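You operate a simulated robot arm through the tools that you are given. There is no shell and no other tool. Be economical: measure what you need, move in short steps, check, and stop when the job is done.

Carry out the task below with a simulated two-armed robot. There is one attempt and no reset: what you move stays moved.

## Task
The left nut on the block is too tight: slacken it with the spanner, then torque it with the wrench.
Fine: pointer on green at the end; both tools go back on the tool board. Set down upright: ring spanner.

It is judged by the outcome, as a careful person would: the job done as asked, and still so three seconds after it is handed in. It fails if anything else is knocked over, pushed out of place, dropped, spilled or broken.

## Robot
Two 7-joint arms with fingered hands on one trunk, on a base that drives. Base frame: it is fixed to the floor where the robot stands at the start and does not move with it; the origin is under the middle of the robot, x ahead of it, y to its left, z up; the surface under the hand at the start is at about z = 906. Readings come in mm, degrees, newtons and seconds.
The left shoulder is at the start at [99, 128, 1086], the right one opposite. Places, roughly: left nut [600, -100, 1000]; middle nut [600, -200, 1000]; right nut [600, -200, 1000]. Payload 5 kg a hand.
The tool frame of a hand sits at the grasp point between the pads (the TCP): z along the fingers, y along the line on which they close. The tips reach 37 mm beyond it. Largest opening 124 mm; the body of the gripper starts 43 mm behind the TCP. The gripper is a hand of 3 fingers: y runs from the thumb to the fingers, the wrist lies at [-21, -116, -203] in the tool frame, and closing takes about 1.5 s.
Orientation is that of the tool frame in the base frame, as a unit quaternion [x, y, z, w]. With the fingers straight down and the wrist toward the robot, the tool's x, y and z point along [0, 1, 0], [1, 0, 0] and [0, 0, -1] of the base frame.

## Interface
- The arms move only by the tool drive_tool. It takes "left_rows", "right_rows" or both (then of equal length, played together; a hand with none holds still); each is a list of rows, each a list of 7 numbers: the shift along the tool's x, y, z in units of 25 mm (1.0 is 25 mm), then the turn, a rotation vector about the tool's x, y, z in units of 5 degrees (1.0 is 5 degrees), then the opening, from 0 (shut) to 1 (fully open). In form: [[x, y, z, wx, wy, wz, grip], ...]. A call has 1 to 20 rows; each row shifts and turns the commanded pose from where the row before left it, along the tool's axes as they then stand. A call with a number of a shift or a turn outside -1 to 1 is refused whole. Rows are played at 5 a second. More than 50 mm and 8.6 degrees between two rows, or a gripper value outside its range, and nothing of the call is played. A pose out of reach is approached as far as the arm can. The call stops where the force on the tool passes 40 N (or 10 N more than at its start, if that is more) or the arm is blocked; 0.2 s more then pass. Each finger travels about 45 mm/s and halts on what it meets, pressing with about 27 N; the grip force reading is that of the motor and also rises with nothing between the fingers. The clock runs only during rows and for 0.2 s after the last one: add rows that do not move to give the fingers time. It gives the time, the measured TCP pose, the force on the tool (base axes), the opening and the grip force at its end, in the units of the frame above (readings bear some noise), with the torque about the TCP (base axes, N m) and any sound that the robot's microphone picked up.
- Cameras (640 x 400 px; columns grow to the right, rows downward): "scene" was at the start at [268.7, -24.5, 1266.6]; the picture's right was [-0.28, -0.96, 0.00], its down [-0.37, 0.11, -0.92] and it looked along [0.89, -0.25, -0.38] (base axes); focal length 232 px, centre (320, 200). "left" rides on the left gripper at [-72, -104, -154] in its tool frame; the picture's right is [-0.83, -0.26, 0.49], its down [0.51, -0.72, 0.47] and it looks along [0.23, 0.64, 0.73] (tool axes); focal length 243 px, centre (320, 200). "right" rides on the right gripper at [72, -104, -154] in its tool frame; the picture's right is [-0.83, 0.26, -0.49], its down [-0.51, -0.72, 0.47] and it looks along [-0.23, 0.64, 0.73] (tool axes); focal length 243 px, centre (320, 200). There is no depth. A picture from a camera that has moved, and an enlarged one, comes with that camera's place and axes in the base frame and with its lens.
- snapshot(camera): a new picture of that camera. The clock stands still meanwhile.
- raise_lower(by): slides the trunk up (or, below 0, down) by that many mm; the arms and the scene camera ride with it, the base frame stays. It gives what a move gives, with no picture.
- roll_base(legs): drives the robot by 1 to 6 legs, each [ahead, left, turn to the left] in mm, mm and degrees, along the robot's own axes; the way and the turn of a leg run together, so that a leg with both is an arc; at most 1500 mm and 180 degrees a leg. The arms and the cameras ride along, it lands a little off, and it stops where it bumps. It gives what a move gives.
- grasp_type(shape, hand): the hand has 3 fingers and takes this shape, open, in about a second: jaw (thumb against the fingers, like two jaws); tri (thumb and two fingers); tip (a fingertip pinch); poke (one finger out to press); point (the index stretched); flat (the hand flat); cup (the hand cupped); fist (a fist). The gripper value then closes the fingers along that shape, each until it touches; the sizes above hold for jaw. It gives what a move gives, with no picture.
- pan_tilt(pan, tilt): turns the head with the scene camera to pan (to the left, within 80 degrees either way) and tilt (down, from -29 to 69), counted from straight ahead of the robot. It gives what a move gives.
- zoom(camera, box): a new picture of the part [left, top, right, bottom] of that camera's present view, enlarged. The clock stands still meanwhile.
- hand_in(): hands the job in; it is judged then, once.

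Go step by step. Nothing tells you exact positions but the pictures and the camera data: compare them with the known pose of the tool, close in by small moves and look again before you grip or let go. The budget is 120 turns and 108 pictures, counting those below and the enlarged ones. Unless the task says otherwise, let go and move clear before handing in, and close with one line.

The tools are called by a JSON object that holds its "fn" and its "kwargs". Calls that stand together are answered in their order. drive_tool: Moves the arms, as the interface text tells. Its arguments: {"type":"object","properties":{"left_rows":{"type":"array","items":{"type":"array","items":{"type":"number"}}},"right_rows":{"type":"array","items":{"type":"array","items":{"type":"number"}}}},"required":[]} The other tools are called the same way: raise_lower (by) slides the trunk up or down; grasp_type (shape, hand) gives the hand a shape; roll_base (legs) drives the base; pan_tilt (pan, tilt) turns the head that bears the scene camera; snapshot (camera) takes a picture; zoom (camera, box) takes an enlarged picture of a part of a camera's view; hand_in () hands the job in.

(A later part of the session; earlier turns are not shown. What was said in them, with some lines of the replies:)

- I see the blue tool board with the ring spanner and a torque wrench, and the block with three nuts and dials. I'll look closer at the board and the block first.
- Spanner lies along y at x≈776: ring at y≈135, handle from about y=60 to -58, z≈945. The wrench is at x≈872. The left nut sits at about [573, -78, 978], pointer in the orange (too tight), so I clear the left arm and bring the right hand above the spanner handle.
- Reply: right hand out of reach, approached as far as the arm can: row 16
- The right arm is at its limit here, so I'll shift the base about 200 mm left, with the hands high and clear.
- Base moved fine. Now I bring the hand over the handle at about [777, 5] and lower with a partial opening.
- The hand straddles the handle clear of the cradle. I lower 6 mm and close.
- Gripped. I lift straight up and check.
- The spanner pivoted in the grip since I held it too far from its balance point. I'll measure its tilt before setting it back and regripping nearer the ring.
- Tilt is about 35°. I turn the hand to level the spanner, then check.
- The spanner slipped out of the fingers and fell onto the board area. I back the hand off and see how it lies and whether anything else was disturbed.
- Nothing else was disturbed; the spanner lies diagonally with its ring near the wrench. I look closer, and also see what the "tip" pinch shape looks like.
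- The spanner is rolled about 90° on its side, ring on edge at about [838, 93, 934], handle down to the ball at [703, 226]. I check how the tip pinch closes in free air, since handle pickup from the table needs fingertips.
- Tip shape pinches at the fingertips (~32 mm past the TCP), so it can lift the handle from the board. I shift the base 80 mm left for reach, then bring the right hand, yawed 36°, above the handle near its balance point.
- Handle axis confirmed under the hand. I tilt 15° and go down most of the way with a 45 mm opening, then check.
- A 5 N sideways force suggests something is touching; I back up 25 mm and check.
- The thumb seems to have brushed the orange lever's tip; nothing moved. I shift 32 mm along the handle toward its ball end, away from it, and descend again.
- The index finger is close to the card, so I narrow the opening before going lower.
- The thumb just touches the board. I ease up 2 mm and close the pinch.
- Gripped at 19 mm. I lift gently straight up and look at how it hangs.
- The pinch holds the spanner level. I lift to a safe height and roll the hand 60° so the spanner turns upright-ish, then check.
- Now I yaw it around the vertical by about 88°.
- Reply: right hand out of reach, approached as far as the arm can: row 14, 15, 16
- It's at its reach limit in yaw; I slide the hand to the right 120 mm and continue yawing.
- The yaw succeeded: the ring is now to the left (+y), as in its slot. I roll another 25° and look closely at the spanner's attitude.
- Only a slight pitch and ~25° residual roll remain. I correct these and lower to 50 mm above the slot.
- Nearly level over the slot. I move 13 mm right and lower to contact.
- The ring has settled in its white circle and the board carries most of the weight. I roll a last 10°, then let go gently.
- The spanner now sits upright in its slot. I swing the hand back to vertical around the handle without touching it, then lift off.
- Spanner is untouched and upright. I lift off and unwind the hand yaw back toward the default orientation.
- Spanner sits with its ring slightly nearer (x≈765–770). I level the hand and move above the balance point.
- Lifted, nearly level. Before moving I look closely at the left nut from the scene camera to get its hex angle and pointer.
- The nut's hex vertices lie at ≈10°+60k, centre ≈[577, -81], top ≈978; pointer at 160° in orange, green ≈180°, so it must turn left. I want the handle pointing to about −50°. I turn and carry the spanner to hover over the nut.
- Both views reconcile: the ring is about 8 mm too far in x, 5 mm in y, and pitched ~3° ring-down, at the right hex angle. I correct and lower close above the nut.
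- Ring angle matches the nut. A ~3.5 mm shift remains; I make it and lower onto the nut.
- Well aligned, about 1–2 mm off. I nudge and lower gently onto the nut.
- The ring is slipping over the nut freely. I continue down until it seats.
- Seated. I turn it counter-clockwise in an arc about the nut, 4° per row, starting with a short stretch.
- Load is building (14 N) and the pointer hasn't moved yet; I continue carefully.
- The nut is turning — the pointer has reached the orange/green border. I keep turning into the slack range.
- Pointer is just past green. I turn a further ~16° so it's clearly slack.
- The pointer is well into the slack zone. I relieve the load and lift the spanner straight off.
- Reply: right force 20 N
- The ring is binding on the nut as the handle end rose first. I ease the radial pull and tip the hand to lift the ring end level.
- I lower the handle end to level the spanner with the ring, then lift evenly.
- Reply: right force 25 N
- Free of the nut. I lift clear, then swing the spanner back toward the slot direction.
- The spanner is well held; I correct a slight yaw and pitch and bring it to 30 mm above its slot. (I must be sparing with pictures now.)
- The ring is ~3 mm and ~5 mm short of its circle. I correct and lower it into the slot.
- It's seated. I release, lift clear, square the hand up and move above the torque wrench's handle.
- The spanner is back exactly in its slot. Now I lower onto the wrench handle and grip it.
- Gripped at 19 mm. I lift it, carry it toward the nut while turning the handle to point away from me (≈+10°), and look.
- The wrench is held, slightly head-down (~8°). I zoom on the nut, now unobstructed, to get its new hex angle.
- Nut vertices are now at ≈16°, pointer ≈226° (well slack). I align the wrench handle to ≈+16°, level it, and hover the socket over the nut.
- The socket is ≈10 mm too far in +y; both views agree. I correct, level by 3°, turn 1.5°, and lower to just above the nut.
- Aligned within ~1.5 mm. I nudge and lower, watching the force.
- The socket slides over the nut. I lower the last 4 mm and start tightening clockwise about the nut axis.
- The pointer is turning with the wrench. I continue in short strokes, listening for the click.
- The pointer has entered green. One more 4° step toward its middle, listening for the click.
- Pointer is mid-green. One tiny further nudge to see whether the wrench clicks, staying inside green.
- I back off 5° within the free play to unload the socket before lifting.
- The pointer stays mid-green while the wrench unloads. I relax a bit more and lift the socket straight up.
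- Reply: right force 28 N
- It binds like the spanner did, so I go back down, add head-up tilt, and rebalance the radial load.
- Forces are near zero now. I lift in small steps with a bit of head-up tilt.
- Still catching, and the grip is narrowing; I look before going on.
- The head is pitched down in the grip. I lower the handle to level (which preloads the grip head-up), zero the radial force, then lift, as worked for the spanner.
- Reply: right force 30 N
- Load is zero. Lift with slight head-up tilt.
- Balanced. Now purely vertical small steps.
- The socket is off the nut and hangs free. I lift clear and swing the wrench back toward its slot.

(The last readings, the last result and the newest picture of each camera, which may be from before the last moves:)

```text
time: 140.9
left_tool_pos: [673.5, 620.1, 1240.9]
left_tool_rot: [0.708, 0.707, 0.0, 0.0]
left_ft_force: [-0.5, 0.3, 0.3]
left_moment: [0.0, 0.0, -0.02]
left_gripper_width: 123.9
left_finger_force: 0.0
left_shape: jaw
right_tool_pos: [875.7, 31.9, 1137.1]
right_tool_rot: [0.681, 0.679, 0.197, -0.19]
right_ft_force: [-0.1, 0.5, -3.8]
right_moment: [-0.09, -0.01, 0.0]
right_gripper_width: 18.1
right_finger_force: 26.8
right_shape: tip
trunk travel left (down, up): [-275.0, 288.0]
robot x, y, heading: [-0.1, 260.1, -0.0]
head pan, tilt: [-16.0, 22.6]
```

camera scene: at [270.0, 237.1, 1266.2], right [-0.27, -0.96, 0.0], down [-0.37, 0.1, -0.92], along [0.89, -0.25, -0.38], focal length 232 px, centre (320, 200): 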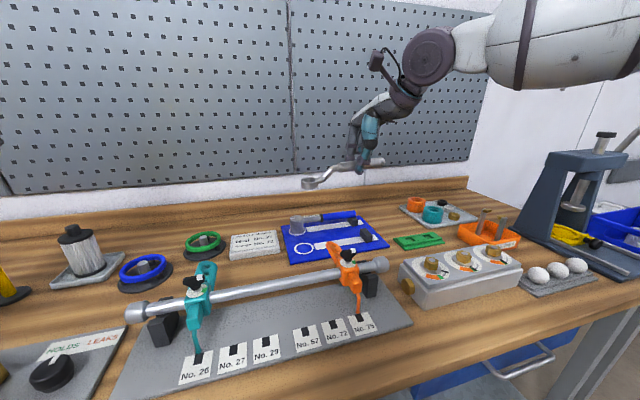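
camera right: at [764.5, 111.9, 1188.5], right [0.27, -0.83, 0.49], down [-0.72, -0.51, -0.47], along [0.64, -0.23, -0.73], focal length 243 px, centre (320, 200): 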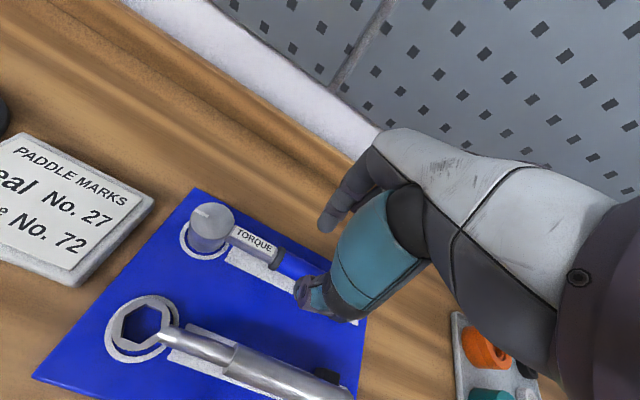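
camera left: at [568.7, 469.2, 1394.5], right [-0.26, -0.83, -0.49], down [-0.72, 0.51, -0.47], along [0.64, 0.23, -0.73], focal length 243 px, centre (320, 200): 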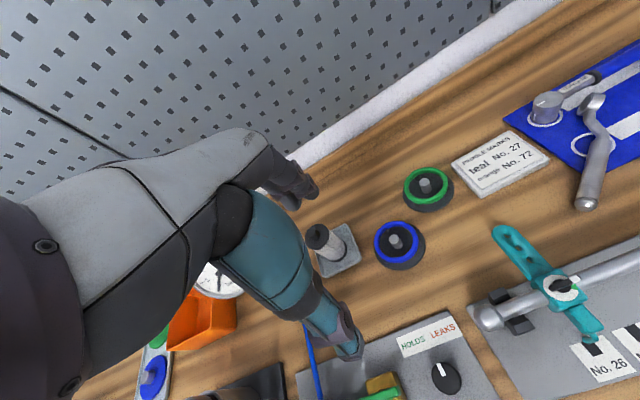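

I lower to ~45 mm above the slot and use one picture to check alignment.

{"fn": "drive_tool", "kwargs": {"right_rows": [[-0.513, 0, 0.83, 0, 0, 0, 0], [-0.513, 0, 0.83, 0, 0, 0, 0], [-0.513, 0, 0.83, 0, 0, 0, 0], [-0.513, 0, 0.83, 0, 0, 0, 0], [-0.513, 0, 0.83, 0, 0, 0, 0], [0, 0, 0, 0, 0, 0, 0]]}}

{"fn": "snapshot", "kwargs": {"camera": "right"}}

```text
time: 142.3
left_tool_pos: [673.1, 620.7, 1240.5]
left_tool_rot: [0.707, 0.707, 0.0, 0.0]
left_ft_force: [-0.1, -0.2, 0.2]
left_moment: [-0.05, 0.0, -0.03]
left_gripper_width: 123.5
left_finger_force: 0.1
left_shape: jaw
right_tool_pos: [874.2, 34.7, 1013.7]
right_tool_rot: [0.68, 0.68, 0.197, -0.19]
right_ft_force: [1.2, 0.0, -3.4]
right_moment: [-0.07, 0.01, 0.02]
right_gripper_width: 18.2
right_finger_force: 27.1
right_shape: tip
trunk travel left (down, up): [-275.0, 288.0]
robot x, y, heading: [0.7, 261.6, -0.2]
head pan, tilt: [-16.0, 22.6]
```

```text
1 pictures are left
camera right: at [767.4, 15.9, 1182.1], right [0.26, -0.97, -0.02], down [-0.72, -0.18, -0.67], along [0.65, 0.19, -0.74], focal length 243 px, centre (320, 200)
```

right: 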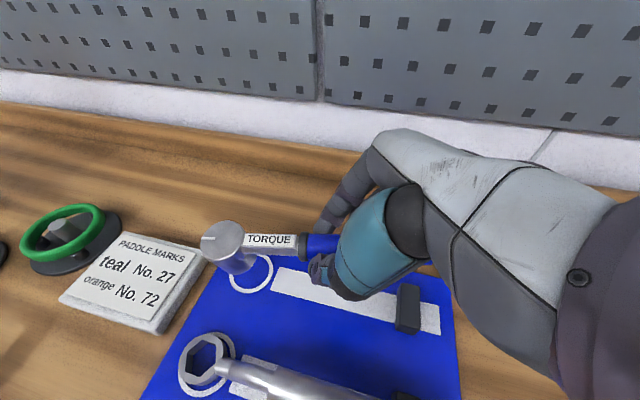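

The wrench is yawed ~6° and a few mm off. I correct and lower gradually, watching for contact force.

{"fn": "drive_tool", "kwargs": {"right_rows": [[0, 0, 0, -0.34, 0, 0.55, 0], [0, 0, 0, -0.34, 0, 0.55, 0], [-0.075, -0.108, -0.046, 0, 0, 0, 0], [-0.2, 0, 0.323, 0, 0, 0, 0], [-0.2, 0, 0.323, 0, 0, 0, 0], [-0.2, 0, 0.323, 0, 0, 0, 0], [-0.18, 0, 0.29, 0, 0, 0, 0], [0, 0, 0, 0, 0, 0, 0]]}}

{"fn": "drive_tool", "kwargs": {"right_rows": [[-0.042, 0, 0.068, 0, 0, 0, 0], [-0.042, 0, 0.068, 0, 0, 0, 0], [0, 0, 0, 0, 0, 0, 0]]}}

```text
time: 144.1
left_tool_pos: [673.1, 620.0, 1240.5]
left_tool_rot: [0.707, 0.708, 0.0, 0.0]
left_ft_force: [1.3, -0.7, 0.3]
left_moment: [0.04, 0.0, 0.01]
left_gripper_width: 123.7
left_finger_force: 0.1
left_shape: jaw
right_tool_pos: [871.5, 32.2, 977.2]
right_tool_rot: [0.718, 0.64, 0.207, -0.18]
right_ft_force: [0.2, -0.5, -3.8]
right_moment: [-0.13, 0.01, 0.0]
right_gripper_width: 18.0
right_finger_force: 26.4
right_shape: tip
trunk travel left (down, up): [-275.0, 288.0]
robot x, y, heading: [-0.9, 261.9, 0.0]
head pan, tilt: [-16.0, 22.6]
```

```text
time: 144.9
left_tool_pos: [672.3, 621.5, 1239.5]
left_tool_rot: [0.707, 0.707, 0.0, 0.0]
left_ft_force: [0.6, 0.5, 0.1]
left_moment: [-0.02, -0.04, 0.02]
left_gripper_width: 123.5
left_finger_force: 0.1
left_shape: jaw
right_tool_pos: [871.0, 32.5, 974.5]
right_tool_rot: [0.718, 0.64, 0.207, -0.179]
right_ft_force: [0.6, 0.3, -2.8]
right_moment: [-0.14, 0.01, 0.0]
right_gripper_width: 18.0
right_finger_force: 26.9
right_shape: tip
trunk travel left (down, up): [-275.0, 288.0]
robot x, y, heading: [0.7, 258.2, 0.0]
head pan, tilt: [-16.0, 22.6]
```

{"fn": "drive_tool", "kwargs": {"right_rows": [[-0.042, 0, 0.068, 0, 0, 0, 0], [-0.042, 0, 0.068, 0, 0, 0, 0], [0, 0, 0, 0, 0, 0, 0]]}}

{"fn": "drive_tool", "kwargs": {"right_rows": [[-0.042, 0, 0.068, 0, 0, 0, 0], [0, 0, 0, 0, 0, 0, 0]]}}

```text
time: 145.7
left_tool_pos: [673.6, 619.7, 1240.4]
left_tool_rot: [0.707, 0.707, 0.0, 0.0]
left_ft_force: [0.5, 0.2, 0.6]
left_moment: [0.0, -0.01, -0.03]
left_gripper_width: 123.7
left_finger_force: 0.1
left_shape: jaw
right_tool_pos: [871.8, 32.5, 969.4]
right_tool_rot: [0.718, 0.64, 0.207, -0.179]
right_ft_force: [-0.2, -0.8, -3.3]
right_moment: [-0.06, 0.03, 0.0]
right_gripper_width: 18.3
right_finger_force: 26.9
right_shape: tip
trunk travel left (down, up): [-275.0, 288.0]
robot x, y, heading: [-4.2, 261.4, -0.1]
head pan, tilt: [-16.0, 22.6]
```

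```text
time: 146.3
left_tool_pos: [674.7, 621.0, 1240.1]
left_tool_rot: [0.707, 0.707, 0.0, -0.001]
left_ft_force: [0.1, 0.3, 0.8]
left_moment: [0.02, 0.02, 0.0]
left_gripper_width: 123.7
left_finger_force: 0.1
left_shape: jaw
right_tool_pos: [872.5, 32.9, 967.9]
right_tool_rot: [0.718, 0.64, 0.208, -0.179]
right_ft_force: [0.1, -0.3, -1.9]
right_moment: [-0.02, 0.03, -0.03]
right_gripper_width: 18.2
right_finger_force: 26.9
right_shape: tip
trunk travel left (down, up): [-275.0, 288.0]
robot x, y, heading: [0.3, 260.6, 0.0]
head pan, tilt: [-16.0, 22.6]
```

{"fn": "drive_tool", "kwargs": {"right_rows": [[-0.042, 0, 0.068, 0, 0, 0, 0], [0, 0, 0, 0, 0, 0, 0]]}}

{"fn": "drive_tool", "kwargs": {"right_rows": [[-0.042, 0, 0.068, 0, 0, 0, 0], [0, 0, 0, 0, 0, 0, 0]]}}

```text
time: 146.9
left_tool_pos: [673.3, 620.7, 1240.1]
left_tool_rot: [0.707, 0.707, 0.0, 0.001]
left_ft_force: [-0.3, 0.9, 0.6]
left_moment: [0.01, 0.03, 0.04]
left_gripper_width: 123.4
left_finger_force: 0.1
left_shape: jaw
right_tool_pos: [872.7, 31.4, 965.9]
right_tool_rot: [0.718, 0.64, 0.208, -0.178]
right_ft_force: [0.3, -1.4, 1.8]
right_moment: [0.02, 0.02, 0.01]
right_gripper_width: 18.3
right_finger_force: 27.1
right_shape: tip
trunk travel left (down, up): [-275.0, 288.0]
robot x, y, heading: [-1.9, 259.3, 0.1]
head pan, tilt: [-16.0, 22.6]
```

```text
time: 147.5
left_tool_pos: [671.9, 619.9, 1240.8]
left_tool_rot: [0.708, 0.706, 0.0, 0.0]
left_ft_force: [0.0, 0.2, 0.3]
left_moment: [-0.02, 0.02, -0.03]
left_gripper_width: 123.7
left_finger_force: 0.2
left_shape: jaw
right_tool_pos: [872.1, 31.3, 966.0]
right_tool_rot: [0.718, 0.639, 0.209, -0.179]
right_ft_force: [2.5, -2.2, 10.6]
right_moment: [0.05, -0.1, -0.02]
right_gripper_width: 18.8
right_finger_force: 27.0
right_shape: tip
trunk travel left (down, up): [-275.0, 288.0]
robot x, y, heading: [2.2, 259.9, -0.0]
head pan, tilt: [-16.0, 22.6]
```

The wrench is firmly supported in its slot. I ease off, open, and lift clear.

{"fn": "drive_tool", "kwargs": {"right_rows": [[0.03, 0, -0.05, 0, 0, 0, 0], [0, 0, 0, 0, 0, 0, 0.15], [0, 0, 0, 0, 0, 0, 0.25], [0, 0, 0, 0, 0, 0, 0.34], [0, 0, 0, 0, 0, 0, 0.36], [0, 0, 0, 0, 0, 0, 0.36], [0.1, 0, -0.17, 0, 0, 0, 0.36], [0.2, 0, -0.34, 0, 0, 0, 0.36], [0.4, 0, -0.66, 0, 0, 0, 0.38], [0.522, 0, -0.853, 0, 0, 0, 0.38], [0.522, 0, -0.853, 0, 0, 0, 0.38], [0.522, 0, -0.853, 0, 0, 0, 0.38], [0, -0.8, -0.5, 0, 0, 0, 0.38], [-0.8, -0.8, -0.5, 0, 0, 0, 0.38], [-0.8, -0.8, -0.5, 0, 0, 0, 0.38], [-0.8, -0.8, -0.5, 0, 0, 0, 0.38], [-0.8, -0.8, -0.5, 0, 0, 0, 0.38], [-0.8, -0.5, -0.5, 0, 0, 0, 0.38]]}}

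{"fn": "zoom", "kwargs": {"camera": "scene", "box": [260, 190, 480, 320]}}

```text
time: 151.3
left_tool_pos: [672.1, 619.8, 1241.9]
left_tool_rot: [0.707, 0.707, 0.001, -0.001]
left_ft_force: [-0.4, 0.1, 0.4]
left_moment: [0.03, 0.01, 0.02]
left_gripper_width: 123.6
left_finger_force: 0.1
left_shape: jaw
right_tool_pos: [744.6, -80.0, 1085.3]
right_tool_rot: [0.719, 0.639, 0.207, -0.179]
right_ft_force: [0.1, 0.0, 0.0]
right_moment: [-0.02, 0.01, 0.01]
right_gripper_width: 46.7
right_finger_force: 0.0
right_shape: tip
trunk travel left (down, up): [-275.0, 288.0]
robot x, y, heading: [2.1, 259.4, -0.2]
head pan, tilt: [-16.0, 22.6]
```

```text
2.91 times, centred on (370, 255) of scene
camera zoom: at [267.6, 235.6, 1266.8], right [-0.27, -0.96, 0.0], down [-0.37, 0.11, -0.92], along [0.89, -0.25, -0.38], focal length 674 px, centre (174, 40)
```

zoom: 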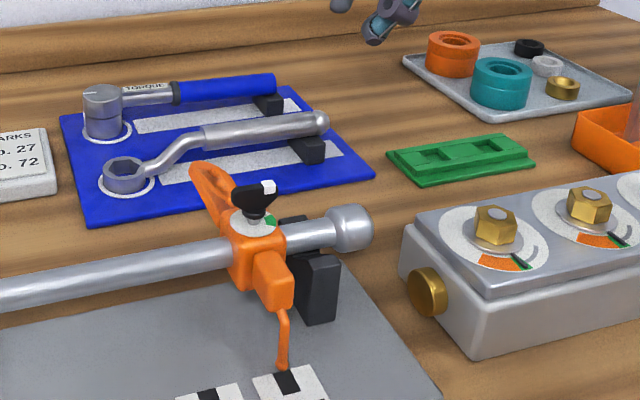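

Both tools are upright in their places on the board, the left nut's pointer is on green, nothing else has moved and the hands are clear. I hand it in.

{"fn": "hand_in", "kwargs": {}}

```text
The job is handed in.
```

The left nut was slackened with the spanner, then tightened with the torque wrench until its pointer was on green; I heard no click. Both tools are back upright in their places on the board, but I dropped the spanner on the first lift. It fell back onto the board and bench beside it, and nothing else was disturbed.
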